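You operate a simulated robot arm through the tools that you are given. There is no shell and no other tool.

You run a simulated robot arm. Do the job below in one go: nothing can be reset, and whatever is moved stays where it is left.

TASK
Set the flow to the card, run the ram out to the yellow mark and back, then stop and vent.
Fine: the rod ends drawn in; the gauge ends at 0.

It is judged by the outcome, as a careful person would: the job done as asked, and still so three seconds after it is handed in. It fails if anything else is knocked over, pushed out of place, dropped, spilled or broken.

THE ROBOT
A 7-joint arm with a two-finger parallel gripper, fixed in place. Base frame: the origin is on the floor under the middle of its stand, x ahead of it, y to its left, z up. Readings come in mm, rad, newtons and seconds.
It reaches about 966 mm from its shoulder. Its first joint turns from -2.897 to 2.897 rad. Payload 3.43 kg.
The tool frame sits at the grasp point between the pads (the TCP): z along the fingers, y along the line on which they close. The tips reach 30 mm beyond it. The gripper opens to 94 mm. The fingers are 28 mm wide and 10 mm thick; the gripper's body (50 by 96 mm) begins 55 mm behind the TCP.
Orientation is that of the tool frame in the base frame, as a unit quaternion [x, y, z, w]. With the fingers straight down and closing along the base's y, the tool's x points along the base's -x, its y along +y and its z along -z.

THE INTERFACE
- The arm moves only by the tool servo_tool. Its arguments are lists of equal length, an entry for each row: "offset": the shift along the tool's x, y, z in cm, a list of three; "delta_rot": the turn, a rotation vector about the tool's x, y, z in rad, a list of three. In form: {"offset": [[x, y, z], ...], "delta_rot": [[wx, wy, wz], ...]}. A call has 1 to 20 rows; each row is the pose to reach, as a shift and turn from the pose commanded when the call began, along the tool's axes at that moment. "jaw" is the closure, from 0 (fully open) to 1 (shut), set as the call begins (left out, the last holds). A row lasts 0.2 s, in which the tool goes at most 50 mm and 0.15 rad; a call with a longer step from one row to the next is refused whole, and so is a gripper value outside its range. Where a pose cannot be reached the arm comes as near as it can. A force on the tool above 40 N (or 10 N above the force at the start of the call, whichever is more), or a blocked arm, ends the call early, and 0.2 s more pass. The fingers move at their own pace (about 45 mm/s each) and stop on an object; they squeeze with about 29 N. The grip force told is the motor's: it shows also when the fingers shut on nothing. Time passes only in rows, and 0.2 s behind the last, so rows that repeat a pose let the fingers close. The reply holds the time, the measured pose of the TCP, the force on the tool along the base axes, the opening and the grip force, in the units named above and with some noise, with the torque about the TCP (base axes, N m) and any sound that the robot's microphone picked up.
- Cameras (640 x 400 px; columns grow to the right, rows downward): "scene" is fixed at [221.4, 499.4, 1420.7]; the picture's right is [-0.24, -0.97, 0.00], its down [-0.81, 0.19, -0.56] and it looks along [0.54, -0.13, -0.83] (base axes); focal length 327 px, centre (320, 200). "wrist" rides on the gripper at [76, 14, -103] in the tool frame; the picture's right is [-0.18, 0.98, 0.00], its down [-0.75, -0.14, -0.64] and it looks along [-0.63, -0.12, 0.77] (tool axes); focal length 243 px, centre (320, 200). There is no depth. A picture from a camera that has moved, and an enlarged one, comes with that camera's place and axes in the base frame and with its lens. The place of the scene camera against the robot may be out by one fixed shift of up to 12 mm in any direction.
- capture(camera): a new picture of that camera. It takes no simulated time.
- move_column(by): slides the trunk up (or, below 0, down) by that many mm; the arm rides with it, the base frame stays. It gives what a move gives, with no picture.
- inspect(camera, box): a new picture of the part [left, top, right, bottom] of that camera's present view, enlarged. It takes no simulated time.
- job_done(): hands the job in; it is judged then, once.

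Nothing tells you positions but the pictures and the camera data. Unless the task says otherwise, let go and move clear before handing in.

The tools are called as a command line: name --argument value ..., lists and objects as JSON in quotes. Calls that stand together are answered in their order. servo_tool: Moves the arm, as the interface text tells. Its arguments: {"type":"object","properties":{"offset":{"type":"array"},"delta_rot":{"type":"array"},"jaw":{"type":"number"}},"required":["offset","delta_rot"]} The other tools are called the same way: move_column (by) moves the trunk up or down; capture (camera) takes a picture; inspect (camera, box) takes an enlarged picture of a part of a camera's view; job_done () hands the job in.

At the start:

```text
clock: 0.0
ee_pos: [437.9, 378.9, 1128.0]
orientation: [0.0, 1.0, 0.001, 0.0]
contact_force: [-0.9, 14.1, -5.6]
ft_torque: [-0.5, -0.11, -0.23]
grip_width: 85.7
grip_force: 0.0
trunk travel left (down, up): [-225.0, 265.0]
```

scene: 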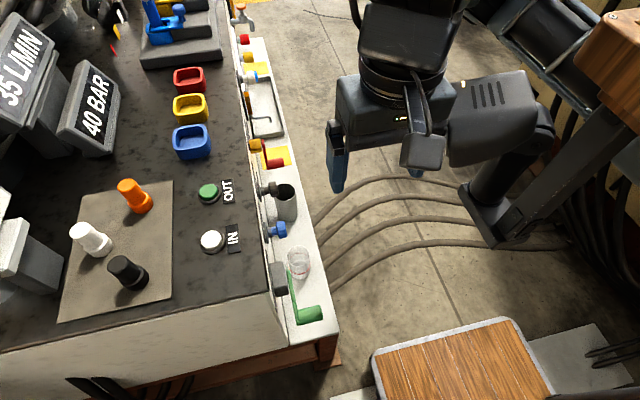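
wrist: 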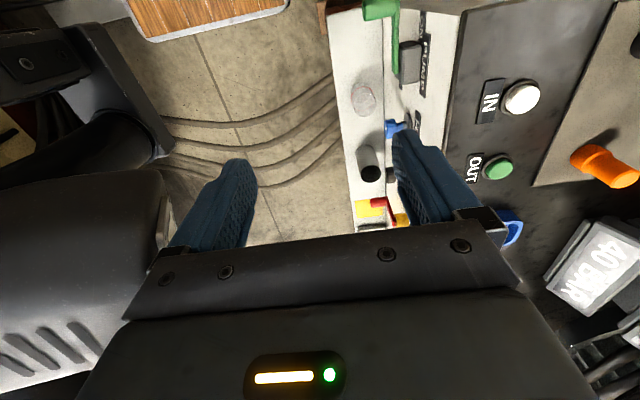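

I see a hydraulic test bench ahead of the robot with cards (35 L/MIN, 40 BAR), OUT/IN buttons, coloured knobs and a front face with valves. I'll look closer at the pictures first before moving.

inspect --camera "scene" --box '[0, 0, 160, 100]'

inspect --camera "scene" --box '[140, 0, 300, 100]'

inspect --camera "scene" --box '[0, 150, 200, 275]'

inspect --camera "scene" --box '[180, 80, 340, 180]'

inspect --camera "scene" --box '[180, 160, 340, 260]'

inspect --camera "scene" --box '[180, 240, 340, 340]'

inspect --camera "wrist" --box '[320, 0, 640, 200]'

```text
4.00 times, centred on (80, 50) of scene
camera zoom: at [221.4, 499.4, 1420.7], right [-0.24, -0.97, 0.0], down [-0.81, 0.19, -0.56], along [0.54, -0.13, -0.83], focal length 1306 px, centre (1280, 800)
```

zoom: 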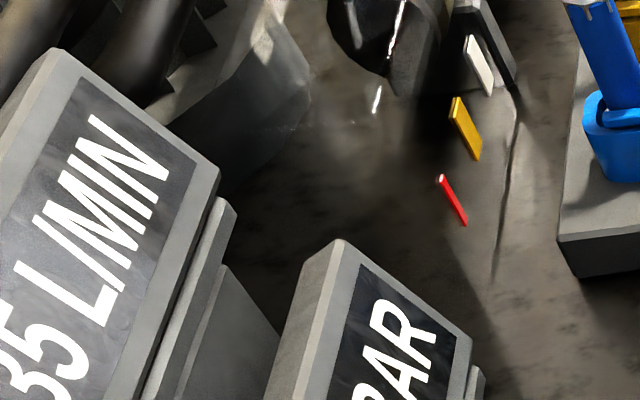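

```text
4.00 times, centred on (220, 50) of scene
camera zoom: at [221.4, 499.4, 1420.7], right [-0.24, -0.97, 0.0], down [-0.81, 0.19, -0.56], along [0.54, -0.13, -0.83], focal length 1306 px, centre (720, 800)
```

zoom: 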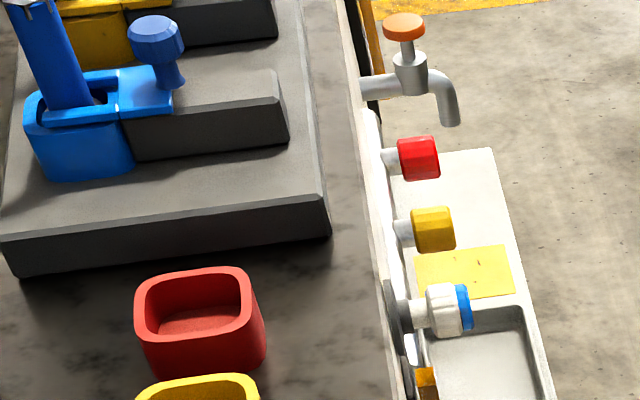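

```text
3.20 times, centred on (100, 212) of scene
camera zoom: at [221.4, 499.4, 1420.7], right [-0.24, -0.97, 0.0], down [-0.81, 0.19, -0.56], along [0.54, -0.13, -0.83], focal length 1045 px, centre (1024, 160)
```

zoom: 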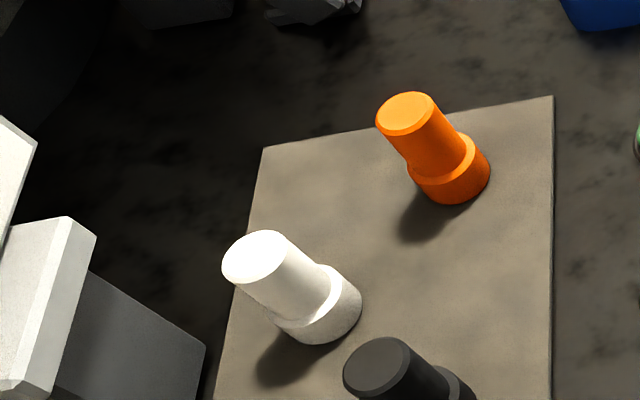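

```text
4.00 times, centred on (260, 130) of scene
camera zoom: at [221.4, 499.4, 1420.7], right [-0.24, -0.97, 0.0], down [-0.81, 0.19, -0.56], along [0.54, -0.13, -0.83], focal length 1306 px, centre (560, 480)
```

zoom: 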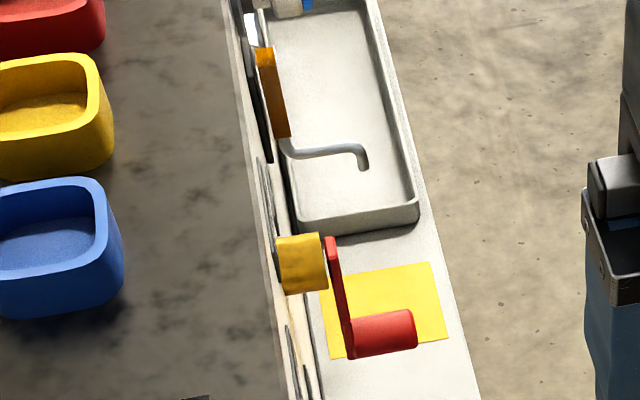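

```text
4.00 times, centred on (260, 210) of scene
camera zoom: at [221.4, 499.4, 1420.7], right [-0.24, -0.97, 0.0], down [-0.81, 0.19, -0.56], along [0.54, -0.13, -0.83], focal length 1306 px, centre (560, 160)
```

zoom: 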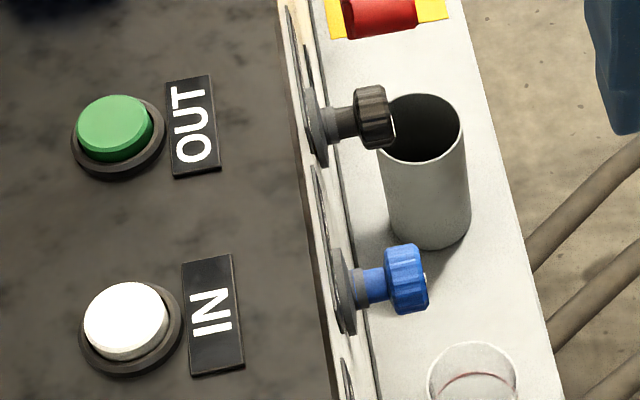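

```text
4.00 times, centred on (260, 290) of scene
camera zoom: at [221.4, 499.4, 1420.7], right [-0.24, -0.97, 0.0], down [-0.81, 0.19, -0.56], along [0.54, -0.13, -0.83], focal length 1306 px, centre (560, -160)
```

zoom: 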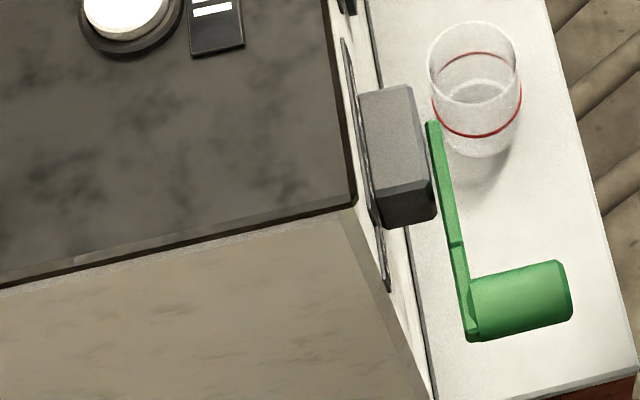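

```text
2.00 times, centred on (480, 100) of wrist
camera zoom: at [361.6, 392.7, 1230.3], right [0.18, 0.98, 0.0], down [0.75, -0.14, 0.64], along [0.63, -0.12, -0.77], focal length 485 px, centre (0, 400)
```

zoom: 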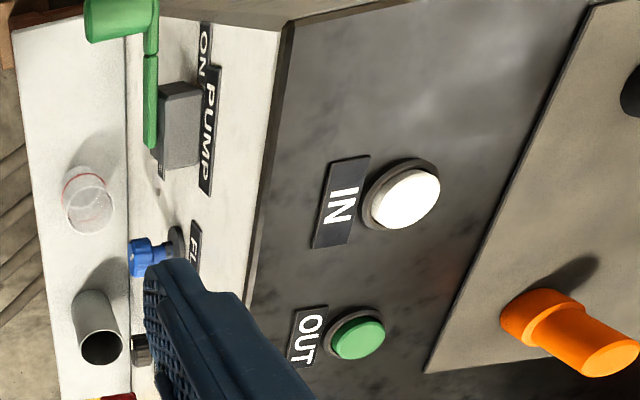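

The bench lies to the robot's left (+y); its top is at about z=925 mm, and the front panel faces the robot at about y≈535, with labels PUMP/ON and FLOW on it. I'll turn the gripper a quarter turn about vertical, while staying clear, so the wrist camera looks at the panel.

servo_tool --offset '[[0, 0, 0], [0, 0, 0], [0, 0, 0], [0, 0, 0], [0, 0, 0], [0, 0, 0], [0, 0, 0], [0, 0, 0], [0, 0, 0], [0, 0, 0], [0, 0, 0]]' --delta_rot '[[0, 0, -0.145], [0, 0, -0.29], [0, 0, -0.435], [0, 0, -0.58], [0, 0, -0.725], [0, 0, -0.87], [0, 0, -1.015], [0, 0, -1.16], [0, 0, -1.305], [0, 0, -1.45], [0, 0, -1.57]]'

capture --camera "wrist"

capture --camera "scene"

```text
clock: 2.4
ee_pos: [438.6, 380.5, 1127.5]
orientation: [0.707, -0.707, 0.0, -0.001]
contact_force: [0.3, -0.4, -0.9]
ft_torque: [-0.02, -0.01, -0.04]
grip_width: 93.9
grip_force: 0.0
trunk travel left (down, up): [-225.0, 265.0]
```

```text
taken
camera wrist: at [423.3, 302.2, 1230.2], right [-0.98, 0.18, 0.0], down [0.14, 0.75, 0.64], along [0.12, 0.63, -0.77], focal length 243 px, centre (320, 200)
```

wrist: 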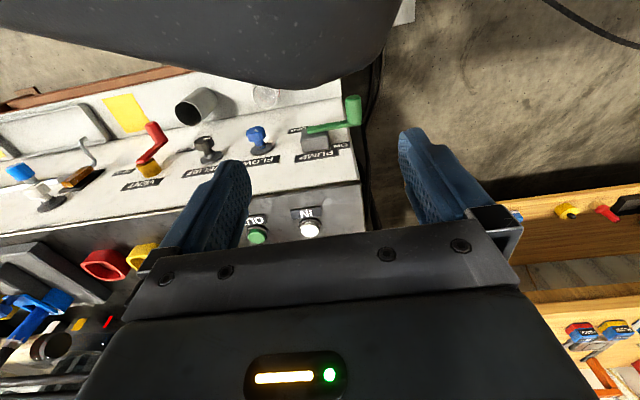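

```text
taken
```

scene: 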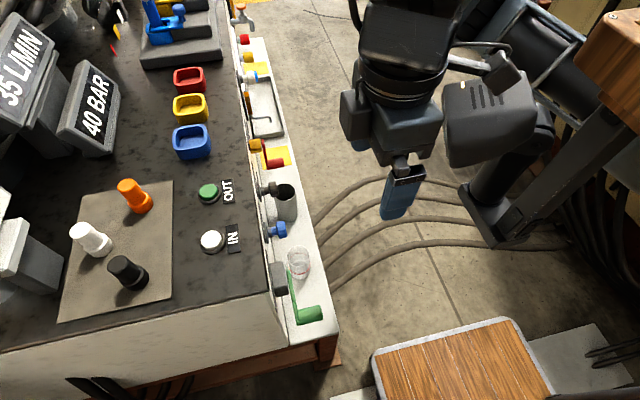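

The panel shows PUMP (green lever), FLOW (blue knob), RELIEF (black knob) and VENT (red handle). I'll zoom in on these parts of the wrist view, which is upside down.

inspect --camera "wrist" --box '[200, 70, 380, 182]'

inspect --camera "wrist" --box '[80, 80, 240, 180]'

inspect --camera "wrist" --box '[0, 80, 160, 200]'

inspect --camera "wrist" --box '[0, 230, 160, 370]'

inspect --camera "wrist" --box '[480, 180, 640, 400]'

```text
3.56 times, centred on (290, 126) of wrist
camera zoom: at [423.3, 302.2, 1230.2], right [-0.98, 0.18, 0.0], down [0.14, 0.75, 0.64], along [0.12, 0.63, -0.77], focal length 863 px, centre (427, 463)
```

zoom: 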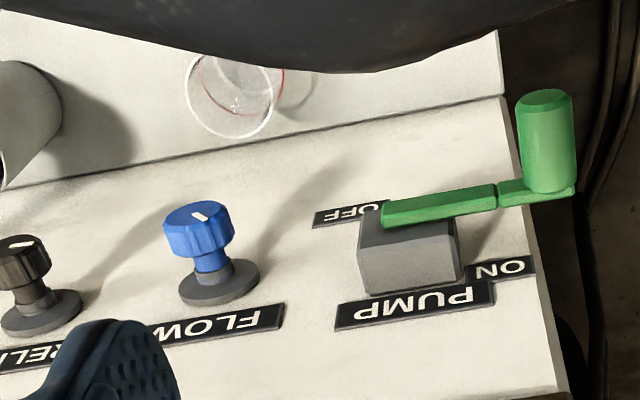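

```text
4.00 times, centred on (160, 130) of wrist
camera zoom: at [423.3, 302.2, 1230.2], right [-0.98, 0.18, 0.0], down [0.14, 0.75, 0.64], along [0.12, 0.63, -0.77], focal length 970 px, centre (960, 480)
```

zoom: 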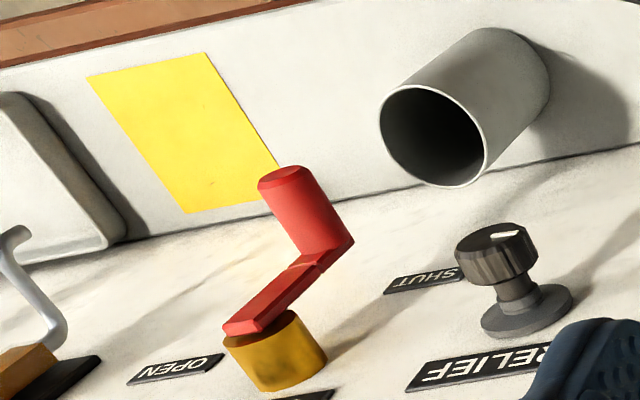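

```text
3.33 times, centred on (80, 140) of wrist
camera zoom: at [423.3, 302.2, 1230.2], right [-0.98, 0.18, 0.0], down [0.14, 0.75, 0.64], along [0.12, 0.63, -0.77], focal length 809 px, centre (1120, 400)
```

zoom: 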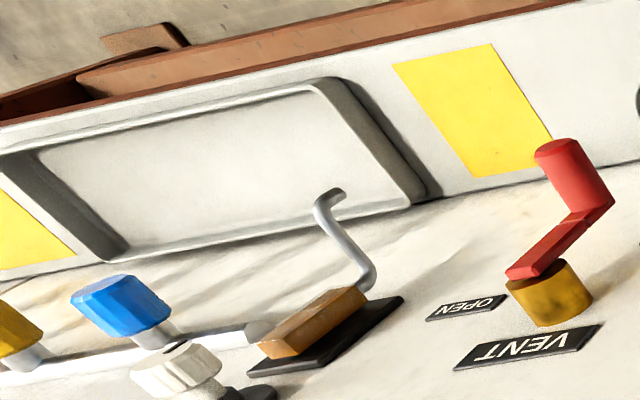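

```text
2.86 times, centred on (80, 300) of wrist
camera zoom: at [423.3, 302.2, 1230.2], right [-0.98, 0.18, 0.0], down [0.14, 0.75, 0.64], along [0.12, 0.63, -0.77], focal length 693 px, centre (1006, -86)
```

zoom: 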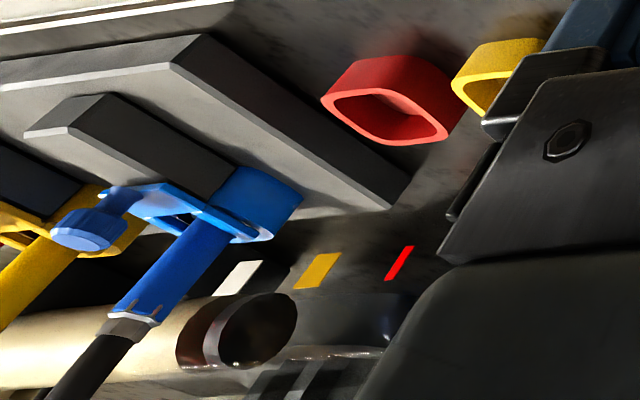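

```text
1.82 times, centred on (560, 290) of wrist
camera zoom: at [423.3, 302.2, 1230.2], right [-0.98, 0.18, 0.0], down [0.14, 0.75, 0.64], along [0.12, 0.63, -0.77], focal length 441 px, centre (-116, 36)
```

zoom: 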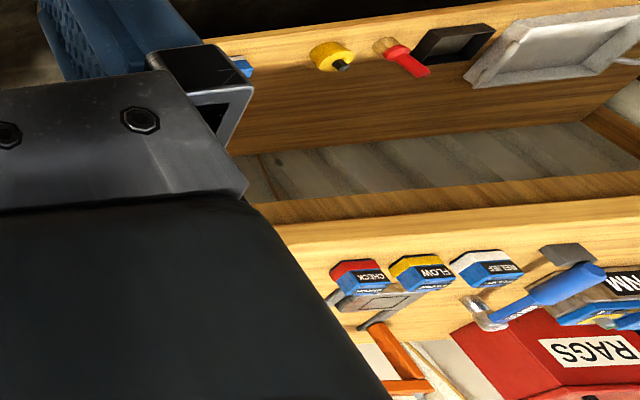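

Zoomed in: PUMP has OFF and ON positions and VENT has OPEN and SHUT. I want a frontal view, so I'll tilt the fingers toward the panel and come down, keeping about 130 mm clear of it.

servo_tool --offset '[[0, -2.3, 3.0], [0, -4.6, 6.0], [0, -6.9, 9.0], [0, -9.2, 12.0], [0, -11.5, 15.0], [0, -13.8, 18.0], [0, -16.0, 20.7], [0, -16.0, 20.7]]' --delta_rot '[[0, -0.107, 0], [0, -0.214, 0], [0, -0.321, 0], [0, -0.428, 0], [0, -0.535, 0], [0, -0.642, 0], [0, -0.75, 0], [0, -0.75, 0]]'

capture --camera "wrist"

capture --camera "scene"

```text
clock: 2.8
ee_pos: [459.7, 383.3, 1104.0]
orientation: [-0.701, 0.711, 0.041, 0.037]
contact_force: [-1.2, 22.2, 31.7]
ft_torque: [-4.95, 0.1, -0.33]
grip_width: 93.9
grip_force: 0.0
trunk travel left (down, up): [-225.0, 265.0]
stopped in row 2: the force on the tool passed its limit at 140 N (the readings are from after the stop); the commanded pose is now the measured one
```

```text
taken
camera wrist: at [444.6, 295.2, 1197.3], right [-0.98, 0.19, 0.03], down [0.15, 0.68, 0.72], along [0.12, 0.71, -0.69], focal length 243 px, centre (320, 200)
```

wrist: 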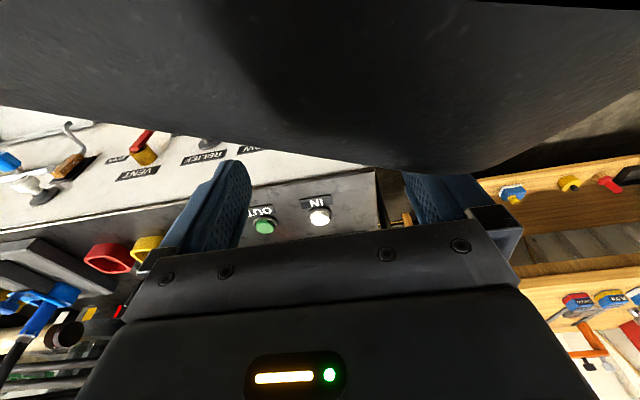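

```text
taken
```

scene: 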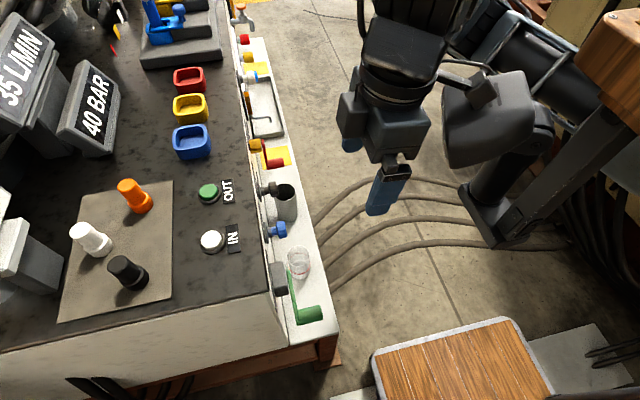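

The dark shape overhead is the arm's own forearm, so tilting this way made the hand press on it. I'll back out, then turn the hand the other way round so the camera ends up on top when the fingers point at the panel.

servo_tool --offset '[[0, 1.0, -1.2], [0, 2.0, -2.4], [0, 2.0, -2.4]]' --delta_rot '[[0, 0.06, 0], [0, 0.12, 0], [0, 0.12, 0]]'

```text
clock: 3.6
ee_pos: [440.0, 379.1, 1126.5]
orientation: [-0.704, 0.71, -0.001, -0.008]
contact_force: [0.3, 0.3, 0.5]
ft_torque: [-0.02, -0.02, 0.03]
grip_width: 93.9
grip_force: 0.1
trunk travel left (down, up): [-225.0, 265.0]
```

The hand is free again, with force near zero. Next is a half turn about vertical, in two quarter-turn steps.

servo_tool --offset '[[0, 0, 0], [0, 0, 0], [0, 0, 0], [0, 0, 0], [0, 0, 0], [0, 0, 0], [0, 0, 0], [0, 0, 0], [0, 0, 0], [0, 0, 0], [0, 0, 0]]' --delta_rot '[[0, 0, 0.145], [0, 0, 0.29], [0, 0, 0.435], [0, 0, 0.58], [0, 0, 0.725], [0, 0, 0.87], [0, 0, 1.015], [0, 0, 1.16], [0, 0, 1.305], [0, 0, 1.45], [0, 0, 1.57]]'

servo_tool --offset '[[0, 0, 0], [0, 0, 0], [0, 0, 0], [0, 0, 0], [0, 0, 0], [0, 0, 0], [0, 0, 0], [0, 0, 0], [0, 0, 0], [0, 0, 0], [0, 0, 0]]' --delta_rot '[[0, 0, 0.145], [0, 0, 0.29], [0, 0, 0.435], [0, 0, 0.58], [0, 0, 0.725], [0, 0, 0.87], [0, 0, 1.015], [0, 0, 1.16], [0, 0, 1.305], [0, 0, 1.45], [0, 0, 1.57]]'

capture --camera "wrist"

capture --camera "scene"

```text
clock: 6.0
ee_pos: [440.1, 379.8, 1126.4]
orientation: [0.007, 1.0, -0.006, -0.002]
contact_force: [7.4, 5.5, -0.1]
ft_torque: [-0.33, 0.47, 0.34]
grip_width: 90.4
grip_force: 0.0
trunk travel left (down, up): [-225.0, 265.0]
```

```text
clock: 8.4
ee_pos: [678.6, 374.0, 1085.1]
orientation: [0.679, 0.732, -0.038, -0.04]
contact_force: [-0.3, -0.1, 0.0]
ft_torque: [0.01, -0.02, 0.0]
grip_width: 93.9
grip_force: 0.1
out of reach, approached as far as the arm can: row 6, 7, 8, 9, 10, 11
trunk travel left (down, up): [-225.0, 265.0]
```

```text
taken
camera wrist: at [698.6, 450.5, 1185.6], right [0.99, -0.11, -0.11], down [-0.01, -0.76, 0.65], along [-0.16, -0.64, -0.75], focal length 243 px, centre (320, 200)
```

wrist: 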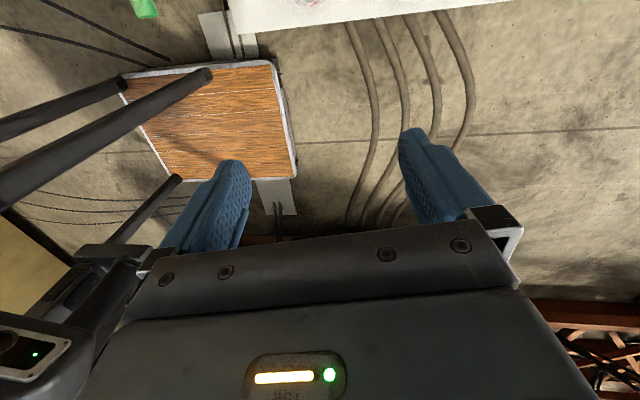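

```text
taken
```

scene: 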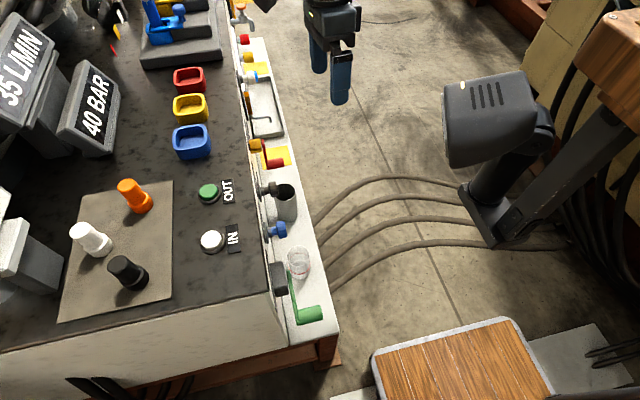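

The arm couldn't hold that hand orientation over the old spot, so it slid to x≈679. I'll send a single null row to check which pose the commands are relative to.

servo_tool --offset '[[0, 0, 0]]' --delta_rot '[[0, 0, 0]]'

```text
clock: 8.8
ee_pos: [679.2, 373.1, 1083.3]
orientation: [0.678, 0.733, -0.04, -0.04]
contact_force: [0.0, 0.1, -0.1]
ft_torque: [0.02, 0.0, -0.02]
grip_width: 93.9
grip_force: 0.1
trunk travel left (down, up): [-225.0, 265.0]
```

The commands are relative to the present pose. Now I'll tilt the fingers up toward the panel (+y) in steps, staying well above the bench and away from it.

servo_tool --offset '[[0, 0, 0], [0, 0, 0], [0, 0, 0], [0, 0, 0], [0, 0, 0], [0, 0, 0], [0, 0, 0]]' --delta_rot '[[0, 0.14, 0], [0, 0.28, 0], [0, 0.42, 0], [0, 0.56, 0], [0, 0.7, 0], [0, 0.84, 0], [0, 0.98, 0]]'

capture --camera "wrist"

capture --camera "scene"

```text
clock: 10.4
ee_pos: [680.9, 381.4, 1100.0]
orientation: [0.61, 0.638, 0.297, -0.364]
contact_force: [-0.1, 0.0, 1.0]
ft_torque: [-0.01, -0.01, -0.02]
grip_width: 94.2
grip_force: 0.0
trunk travel left (down, up): [-225.0, 265.0]
```

```text
taken
camera wrist: at [706.2, 339.6, 1219.5], right [0.98, -0.03, -0.22], down [-0.08, -0.96, -0.25], along [-0.2, 0.27, -0.94], focal length 243 px, centre (320, 200)
```

wrist: 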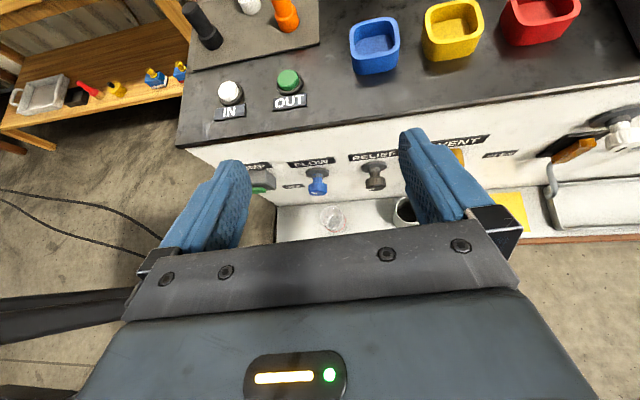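

```text
taken
```

scene: 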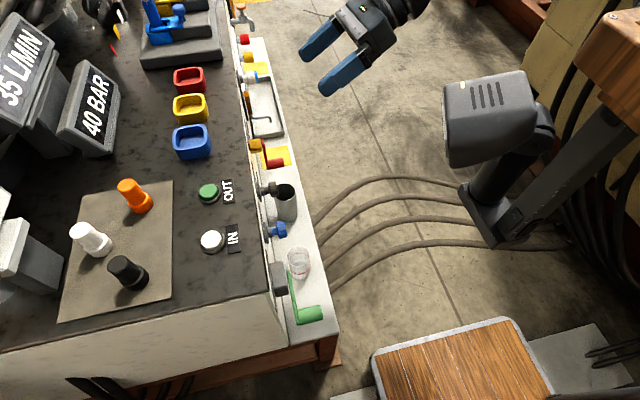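

The view is upright now. I'll level the fingers to point straight at the panel (+y), and move back toward x≈560, y≈340, z≈960 for a frontal look.

servo_tool --offset '[[-2.33, -1.91, 0.95], [-4.67, -3.82, 1.89], [-7.0, -5.73, 2.84], [-9.33, -7.63, 3.78], [-11.67, -9.54, 4.73], [-14.0, -11.45, 5.67], [-14.0, -11.45, 5.67]]' --delta_rot '[[-0.016, 0.099, -0.007], [-0.032, 0.199, -0.013], [-0.048, 0.298, -0.02], [-0.064, 0.397, -0.027], [-0.08, 0.497, -0.033], [-0.096, 0.596, -0.04], [-0.096, 0.596, -0.04]]'

capture --camera "wrist"

capture --camera "scene"

```text
clock: 12.0
ee_pos: [560.1, 339.4, 960.2]
orientation: [0.5, 0.501, 0.499, -0.5]
contact_force: [0.5, 0.0, 0.5]
ft_torque: [0.03, 0.02, 0.01]
grip_width: 94.0
grip_force: 0.1
trunk travel left (down, up): [-225.0, 265.0]
```

```text
taken
camera wrist: at [574.8, 236.6, 1037.5], right [0.98, 0.0, -0.18], down [-0.14, -0.64, -0.75], along [-0.12, 0.77, -0.63], focal length 243 px, centre (320, 200)
```

wrist: 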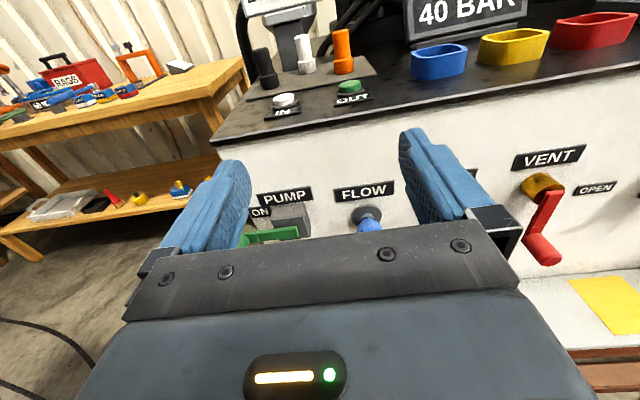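

```text
taken
```

scene: 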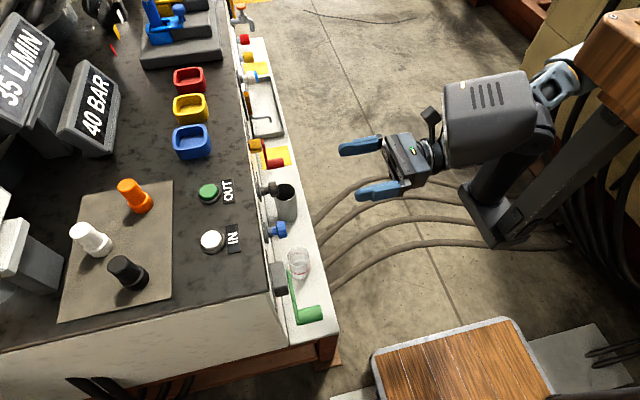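

Good frontal pose. Now I'll tilt the hand up a bit and raise it so I can see the things standing on the bench: signs, gauges and the ram.

servo_tool --offset '[[2.5, 0, -0.5], [5, 0, -1.0], [7.5, 0, -1.5], [10, 0, -2.0], [12, 1, -2.5], [14, 2, -3]]' --delta_rot '[[0, 0.09, 0], [0, 0.18, 0], [0, 0.27, 0], [0, 0.36, 0], [0, 0.45, 0], [0, 0.5, 0]]'

capture --camera "wrist"

```text
clock: 13.4
ee_pos: [580.2, 310.6, 1101.5]
orientation: [0.362, 0.36, 0.609, -0.607]
contact_force: [0.1, 0.0, -0.1]
ft_torque: [0.01, 0.01, 0.05]
grip_width: 93.7
grip_force: 0.1
trunk travel left (down, up): [-225.0, 265.0]
```

```text
taken
camera wrist: at [594.4, 182.8, 1118.8], right [0.98, 0.09, -0.16], down [-0.14, -0.2, -0.97], along [-0.12, 0.98, -0.19], focal length 243 px, centre (320, 200)
```

wrist: 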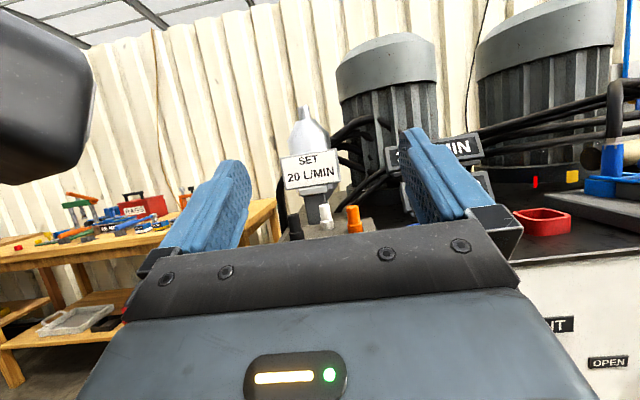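

The white card reads "SET 20 L/MIN", so the dark sign with 35 L/MIN is probably the live flow display and 40 BAR the pressure gauge. I'll zoom in on these to make sure.

inspect --camera "wrist" --box '[240, 90, 400, 250]'

inspect --camera "wrist" --box '[440, 60, 640, 260]'

inspect --camera "scene" --box '[0, 0, 130, 170]'

```text
2.50 times, centred on (320, 170) of wrist
camera zoom: at [594.4, 182.8, 1118.8], right [0.98, 0.09, -0.16], down [-0.14, -0.2, -0.97], along [-0.12, 0.98, -0.19], focal length 606 px, centre (320, 275)
```

zoom: 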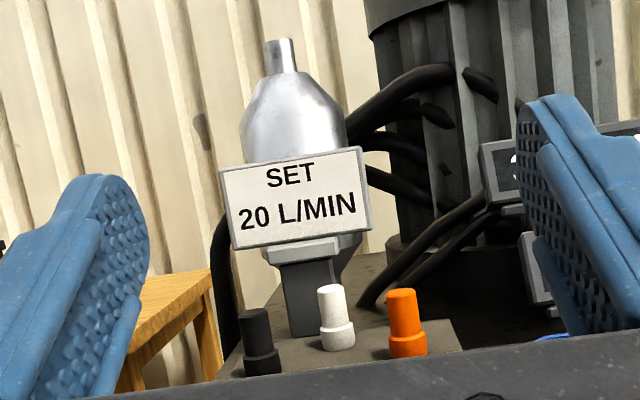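

```text
2.00 times, centred on (540, 160) of wrist
camera zoom: at [594.4, 182.8, 1118.8], right [0.98, 0.09, -0.16], down [-0.14, -0.2, -0.97], along [-0.12, 0.98, -0.19], focal length 485 px, centre (-120, 280)
```

zoom: 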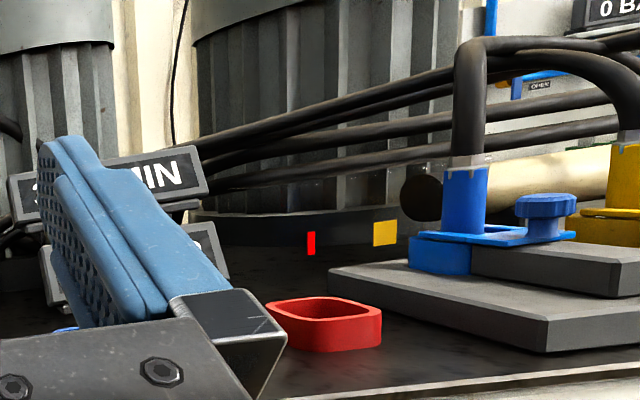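

```text
2.35 times, centred on (65, 85) of scene
camera zoom: at [221.4, 499.4, 1420.7], right [-0.24, -0.97, 0.0], down [-0.81, 0.19, -0.56], along [0.54, -0.13, -0.83], focal length 768 px, centre (920, 471)
```

zoom: 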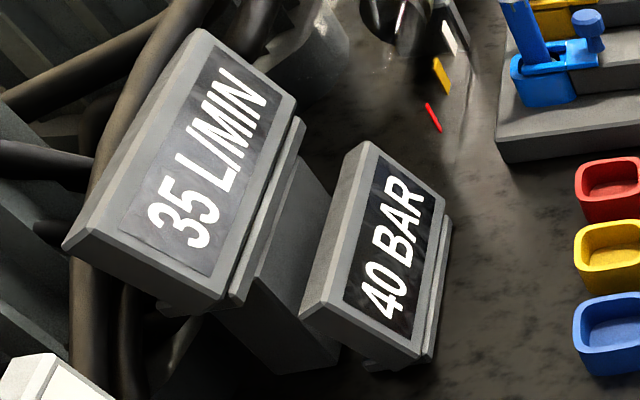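

There's also a further sign reading "0 BA…" at the far right beyond the hoses. I'll slide along x to see the ram, its marks and that gauge.

servo_tool --offset '[[0, 4, 0], [0, 8, 0], [0, 12, 0], [0, 16, 0], [0, 18, 0]]' --delta_rot '[[0, 0, 0], [0, 0, 0], [0, 0, 0], [0, 0, 0], [0, 0, 0]]'

capture --camera "wrist"

inspect --camera "wrist" --box '[200, 60, 440, 210]'

inspect --camera "wrist" --box '[420, 40, 640, 260]'

```text
clock: 14.6
ee_pos: [761.7, 308.5, 1100.9]
orientation: [-0.362, -0.361, -0.608, 0.608]
contact_force: [0.2, 0.5, 0.4]
ft_torque: [-0.02, -0.01, 0.02]
grip_width: 94.1
grip_force: 0.1
trunk travel left (down, up): [-225.0, 265.0]
```

```text
taken
camera wrist: at [774.2, 182.1, 1118.2], right [0.98, 0.09, -0.16], down [-0.14, -0.2, -0.97], along [-0.12, 0.97, -0.19], focal length 243 px, centre (320, 200)
```

wrist: 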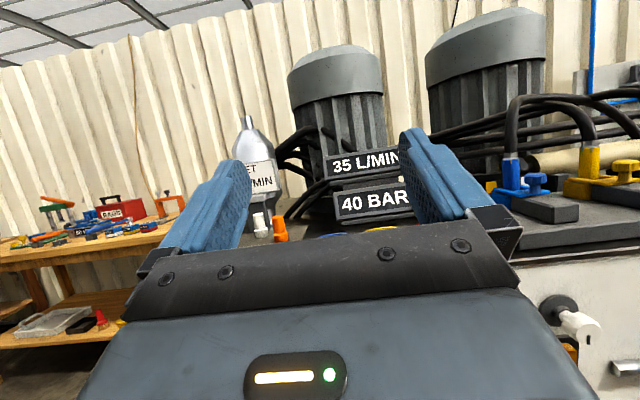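

```text
2.67 times, centred on (320, 135) of wrist
camera zoom: at [774.2, 182.1, 1118.2], right [0.98, 0.09, -0.16], down [-0.14, -0.2, -0.97], along [-0.12, 0.97, -0.19], focal length 647 px, centre (320, 373)
```

zoom: 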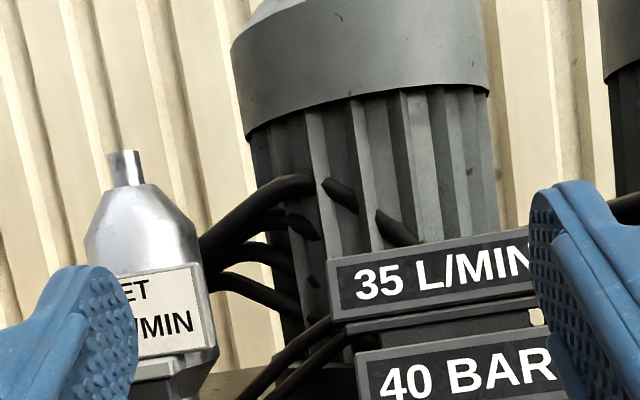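

```text
1.82 times, centred on (530, 150) of wrist
camera zoom: at [774.2, 182.1, 1118.2], right [0.98, 0.09, -0.16], down [-0.14, -0.2, -0.97], along [-0.12, 0.97, -0.19], focal length 441 px, centre (-62, 291)
```

zoom: 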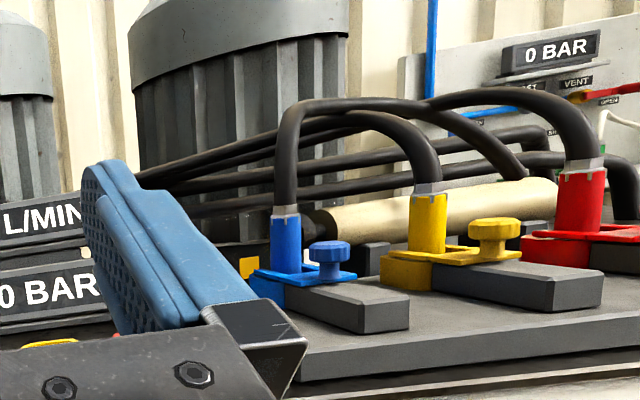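

The cylinder and its rod are behind the hose block, with the red, yellow and white marks on the bench top, and another unrelated panel reads 0 BAR at the back wall. Next I'll lower the camera for a clear straight-on view of PUMP, FLOW, RELIEF and VENT.

servo_tool --offset '[[-3.26, -1.61, -1.98], [-6.52, -3.22, -3.96], [-9.78, -4.83, -5.94], [-13.04, -6.44, -7.92], [-16.3, -8.05, -9.9], [-19.56, -9.66, -11.88], [-22.82, -11.27, -13.86], [-26.08, -12.88, -15.84], [-29.34, -14.49, -17.82], [-32.6, -16.1, -19.8]]' --delta_rot '[[0, 0, 0], [0, 0, 0], [0, 0, 0], [0, 0, 0], [0, 0, 0], [0, 0, 0], [0, 0, 0], [0, 0, 0], [0, 0, 0], [0, 0, 0]]'

capture --camera "wrist"

capture --camera "scene"

```text
clock: 16.8
ee_pos: [599.4, 291.3, 719.8]
orientation: [-0.362, -0.363, -0.607, 0.607]
contact_force: [-0.2, 0.1, -0.8]
ft_torque: [0.02, 0.03, 0.01]
grip_width: 93.9
grip_force: 0.1
trunk travel left (down, up): [-225.0, 265.0]
```

```text
taken
camera wrist: at [613.8, 164.2, 737.7], right [0.98, 0.09, -0.16], down [-0.14, -0.2, -0.97], along [-0.12, 0.98, -0.19], focal length 243 px, centre (320, 200)
```

wrist: 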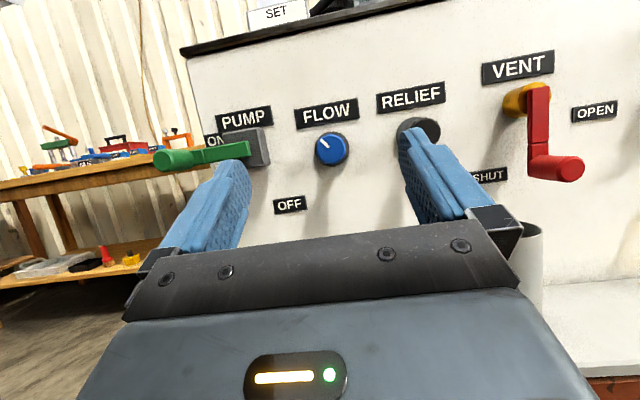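

```text
taken
```

scene: 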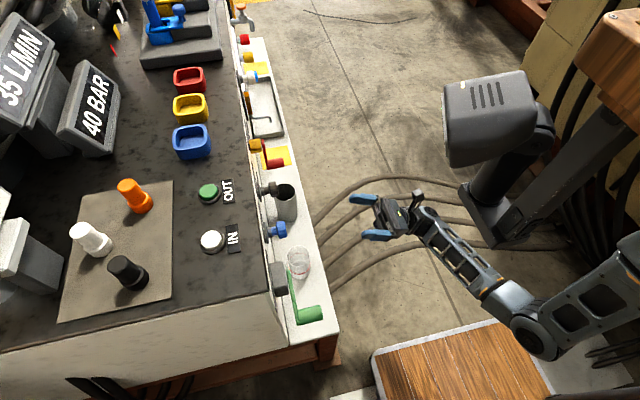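

Clear view now: the PUMP lever points left at ON (OFF is below it) and the VENT lever points down at SHUT (OPEN is to its right). FLOW is a blue knob with a white pointer. Zooming in on each.

inspect --camera "wrist" --box '[150, 90, 310, 220]'

inspect --camera "wrist" --box '[280, 80, 400, 180]'

inspect --camera "wrist" --box '[440, 40, 640, 200]'

```text
3.08 times, centred on (230, 155) of wrist
camera zoom: at [613.8, 164.2, 737.7], right [0.98, 0.09, -0.16], down [-0.14, -0.2, -0.97], along [-0.12, 0.98, -0.19], focal length 746 px, centre (597, 338)
```

zoom: 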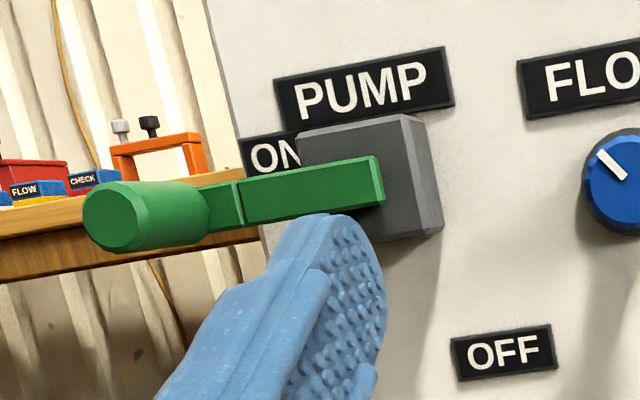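

```text
4.00 times, centred on (340, 130) of wrist
camera zoom: at [613.8, 164.2, 737.7], right [0.98, 0.09, -0.16], down [-0.14, -0.2, -0.97], along [-0.12, 0.98, -0.19], focal length 970 px, centre (240, 480)
```

zoom: 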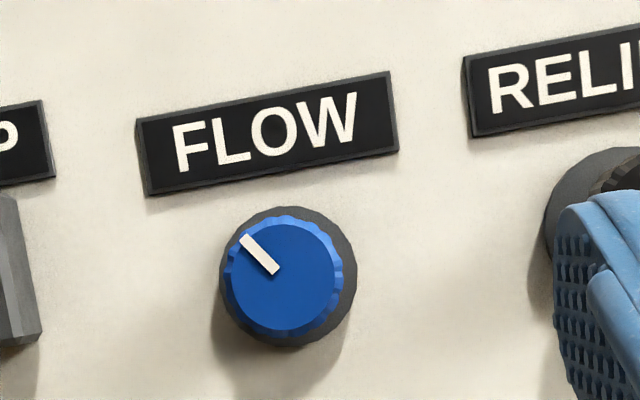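

```text
2.50 times, centred on (540, 120) of wrist
camera zoom: at [613.8, 164.2, 737.7], right [0.98, 0.09, -0.16], down [-0.14, -0.2, -0.97], along [-0.12, 0.98, -0.19], focal length 606 px, centre (-230, 400)
```

zoom: 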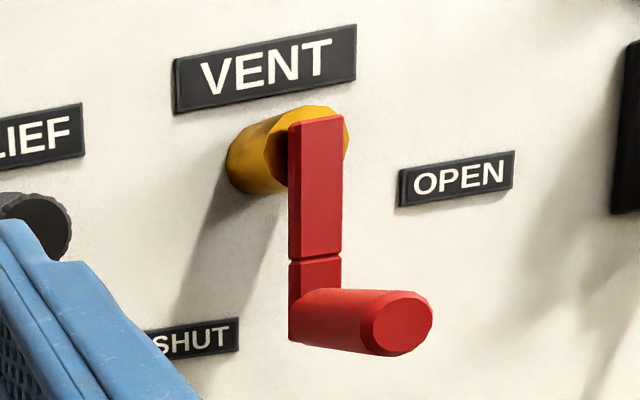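

I've read the panel: PUMP lever at ON, VENT at SHUT, and by triangulation the FLOW knob face is at about (600, 487, 743). Before acting, I'll look closely at the ram's end and its marks from the scene camera.

inspect --camera "scene" --box '[64, 0, 144, 50]'

inspect --camera "scene" --box '[180, 180, 320, 340]'

```text
8.00 times, centred on (104, 25) of scene
camera zoom: at [221.4, 499.4, 1420.7], right [-0.24, -0.97, 0.0], down [-0.81, 0.19, -0.56], along [0.54, -0.13, -0.83], focal length 2613 px, centre (2048, 1600)
```

zoom: 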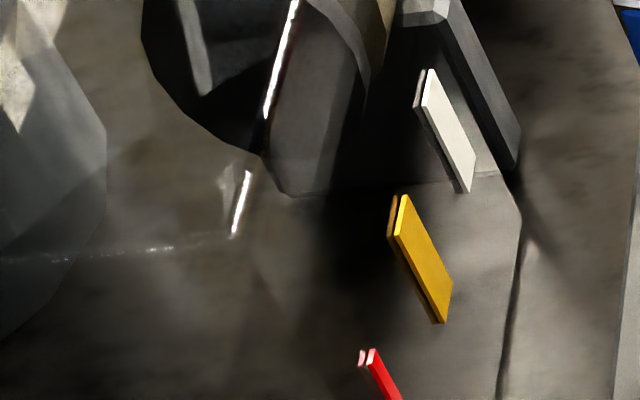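

```text
2.50 times, centred on (250, 260) of scene
camera zoom: at [221.4, 499.4, 1420.7], right [-0.24, -0.97, 0.0], down [-0.81, 0.19, -0.56], along [0.54, -0.13, -0.83], focal length 816 px, centre (495, 50)
```

zoom: 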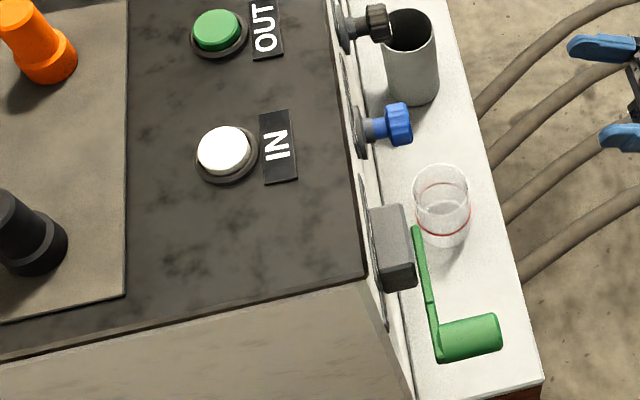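

The black disc at the ram's end sits by the white mark, so the rod appears drawn in now. I'll level the hand and approach the FLOW knob head-on, stopping with the fingertips about 50 mm short of it.

servo_tool --offset '[[-0.8, 0, 2.67], [-1.6, 0, 5.33], [-2.4, 0, 8.0], [-3.2, 0, 10.67], [-3.2, 0, 10.67]]' --delta_rot '[[0, -0.125, 0], [0, -0.25, 0], [0, -0.375, 0], [0, -0.5, 0], [0, -0.5, 0]]'

capture --camera "wrist"

inspect --camera "scene" --box '[200, 120, 440, 320]'

```text
clock: 18.0
ee_pos: [599.9, 401.8, 742.3]
orientation: [0.502, 0.5, 0.5, -0.498]
contact_force: [0.3, -0.3, 0.5]
ft_torque: [-0.01, 0.0, 0.02]
grip_width: 94.0
grip_force: 0.2
trunk travel left (down, up): [-225.0, 265.0]
```

```text
taken
camera wrist: at [613.2, 298.4, 818.4], right [0.98, 0.0, -0.19], down [-0.14, -0.64, -0.75], along [-0.12, 0.76, -0.63], focal length 243 px, centre (320, 200)
```

wrist: 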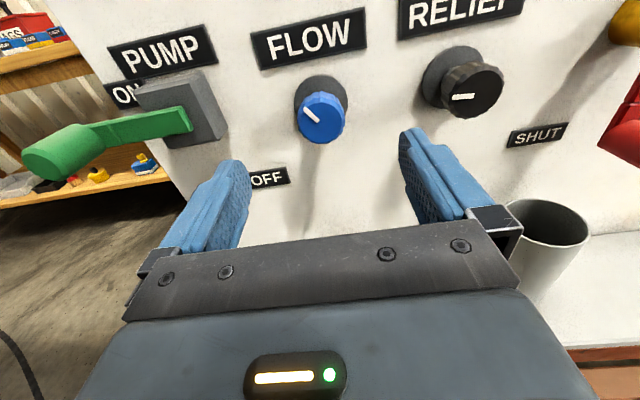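

```text
2.00 times, centred on (320, 220) of scene
camera zoom: at [221.4, 499.4, 1420.7], right [-0.24, -0.97, 0.0], down [-0.81, 0.19, -0.56], along [0.54, -0.13, -0.83], focal length 653 px, centre (320, 160)
```

zoom: 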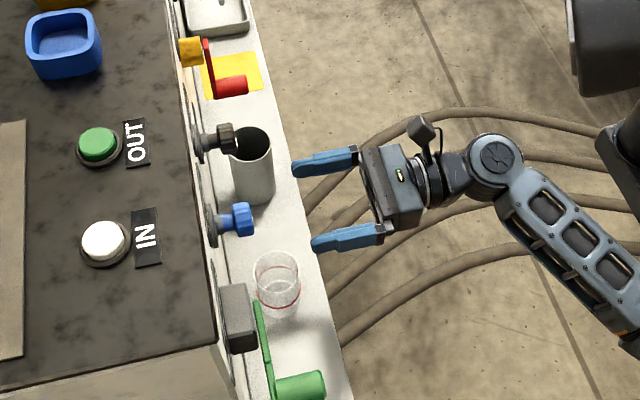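

The knob sits between the open fingers in the view. I'll zoom for a precise fix of the knob's centre and pointer.

inspect --camera "wrist" --box '[260, 60, 380, 160]'

inspect --camera "scene" --box '[260, 205, 300, 245]'

```text
4.00 times, centred on (320, 110) of wrist
camera zoom: at [613.2, 298.4, 818.4], right [0.98, 0.0, -0.19], down [-0.14, -0.64, -0.75], along [-0.12, 0.76, -0.63], focal length 970 px, centre (320, 560)
```

zoom: 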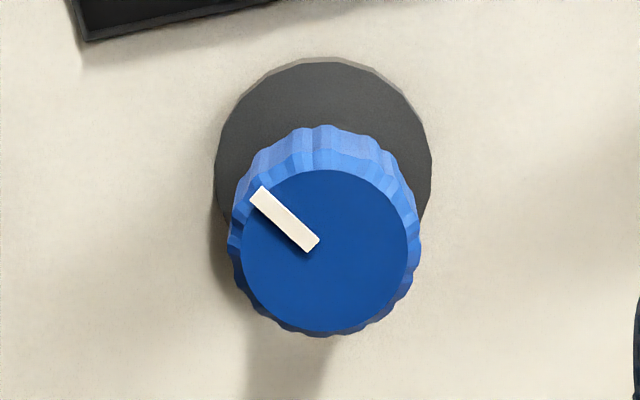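

```text
10.00 times, centred on (280, 225) of scene
camera zoom: at [221.4, 499.4, 1420.7], right [-0.24, -0.97, 0.0], down [-0.81, 0.19, -0.56], along [0.54, -0.13, -0.83], focal length 3266 px, centre (720, -50)
```

zoom: 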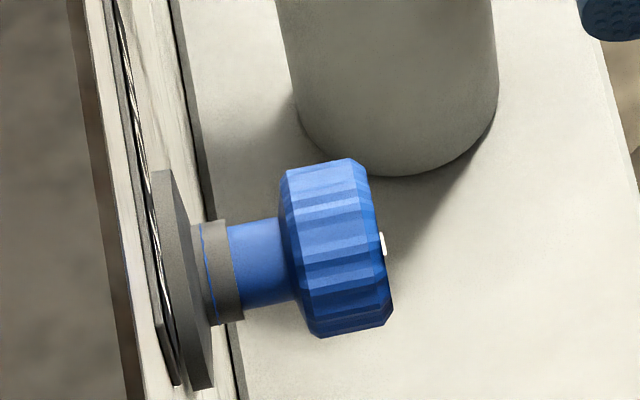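

The knob face centre works out at (600, 489, 743), 38 mm wide, which lines up with the tool. I'll advance straight in so the pads straddle it, and then close.

servo_tool --offset '[[0, 0, 2.2], [0, 0, 4.3], [0, 0, 6.4], [0, 0, 8.5], [0, 0, 8.5]]' --delta_rot '[[0, 0, 0], [0, 0, 0], [0, 0, 0], [0, 0, 0], [0, 0, 0]]'

capture --camera "wrist"

inspect --camera "scene" --box '[220, 180, 380, 280]'

```text
clock: 19.2
ee_pos: [599.3, 487.1, 741.3]
orientation: [0.501, 0.5, 0.499, -0.499]
contact_force: [0.1, -0.3, 0.5]
ft_torque: [0.0, -0.01, -0.02]
grip_width: 94.0
grip_force: 0.1
trunk travel left (down, up): [-225.0, 265.0]
```

```text
taken
camera wrist: at [612.5, 383.1, 817.9], right [0.98, 0.0, -0.18], down [-0.14, -0.64, -0.75], along [-0.12, 0.77, -0.63], focal length 243 px, centre (320, 200)
```

wrist: 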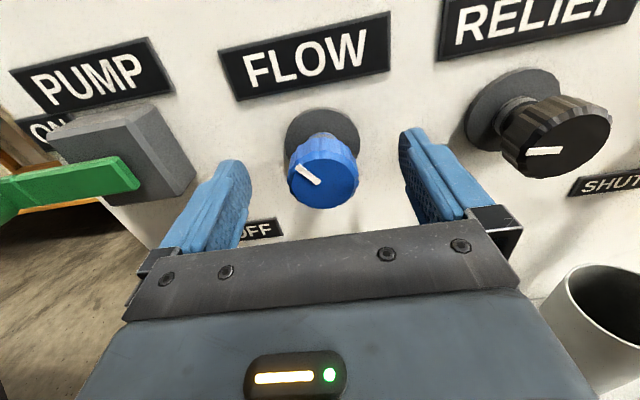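

```text
4.00 times, centred on (300, 230) of scene
camera zoom: at [221.4, 499.4, 1420.7], right [-0.24, -0.97, 0.0], down [-0.81, 0.19, -0.56], along [0.54, -0.13, -0.83], focal length 1306 px, centre (400, 80)
```

zoom: 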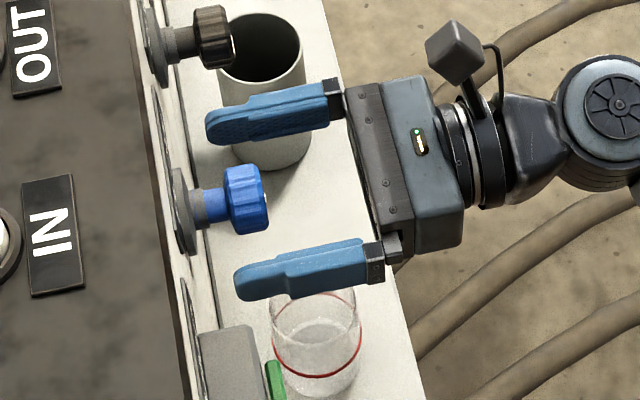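

The pads straddle the blue knob with room on both sides. Closing on it now.

servo_tool --offset '[[0, 0, 0], [0, 0, 0], [0, 0, 0], [0, 0, 0], [0, 0, 0]]' --delta_rot '[[0, 0, 0], [0, 0, 0], [0, 0, 0], [0, 0, 0], [0, 0, 0]]' --jaw 1.0

capture --camera "wrist"

inspect --camera "scene" --box '[0, 0, 130, 170]'

```text
clock: 20.4
ee_pos: [600.0, 486.3, 742.7]
orientation: [0.501, 0.5, 0.5, -0.499]
contact_force: [11.3, 3.9, 0.8]
ft_torque: [-0.04, -0.05, 0.02]
grip_width: 39.5
grip_force: 45.3
trunk travel left (down, up): [-225.0, 265.0]
```

```text
taken
camera wrist: at [613.6, 382.4, 817.9], right [0.98, 0.0, -0.18], down [-0.14, -0.64, -0.75], along [-0.12, 0.77, -0.63], focal length 243 px, centre (320, 200)
```

wrist: 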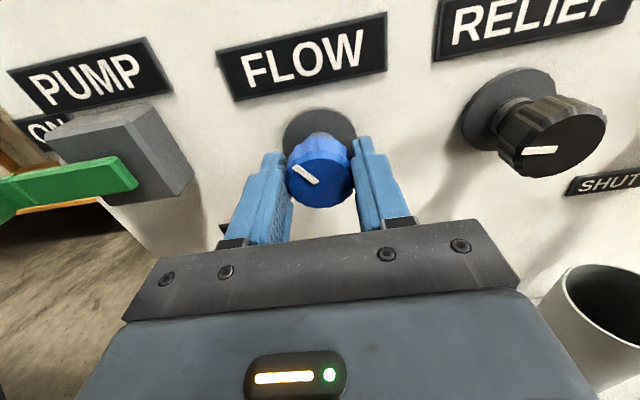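

```text
2.35 times, centred on (65, 85) of scene
camera zoom: at [221.4, 499.4, 1420.7], right [-0.24, -0.97, 0.0], down [-0.81, 0.19, -0.56], along [0.54, -0.13, -0.83], focal length 768 px, centre (920, 471)
```

zoom: 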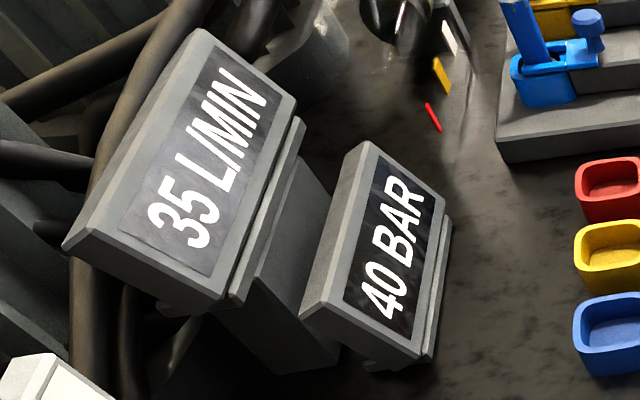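

I have the knob (39.5 mm, firm grip) and the display still reads 35 L/MIN. I'll turn it a little anticlockwise (about 11°) and read the display again.

servo_tool --offset '[[0, 0, 0], [0, 0, 0], [0, 0, 0]]' --delta_rot '[[0, 0, -0.1], [0, 0, -0.2], [0, 0, -0.2]]'

capture --camera "wrist"

inspect --camera "scene" --box '[0, 0, 130, 170]'

```text
clock: 21.2
ee_pos: [600.0, 485.4, 740.6]
orientation: [0.448, 0.548, 0.547, -0.447]
contact_force: [3.6, -11.7, -0.2]
ft_torque: [0.05, -0.04, -0.2]
grip_width: 39.4
grip_force: 45.0
trunk travel left (down, up): [-225.0, 265.0]
```

```text
taken
camera wrist: at [598.0, 382.4, 819.2], right [1.0, 0.0, 0.01], down [0.01, -0.64, -0.77], along [0.01, 0.77, -0.64], focal length 243 px, centre (320, 200)
```

wrist: 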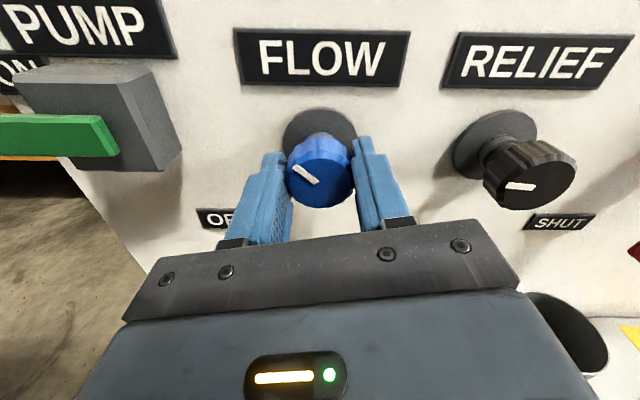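

```text
2.35 times, centred on (65, 85) of scene
camera zoom: at [221.4, 499.4, 1420.7], right [-0.24, -0.97, 0.0], down [-0.81, 0.19, -0.56], along [0.54, -0.13, -0.83], focal length 768 px, centre (920, 471)
```

zoom: 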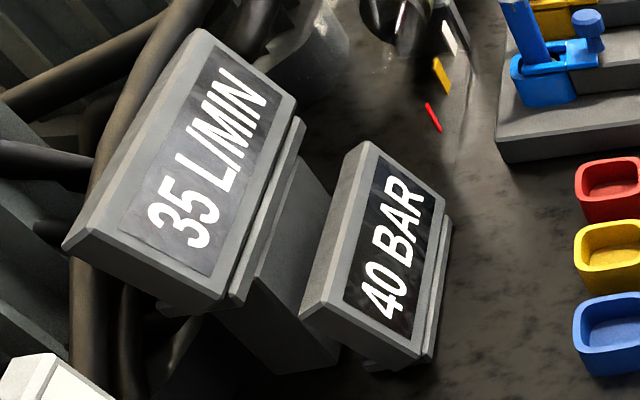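

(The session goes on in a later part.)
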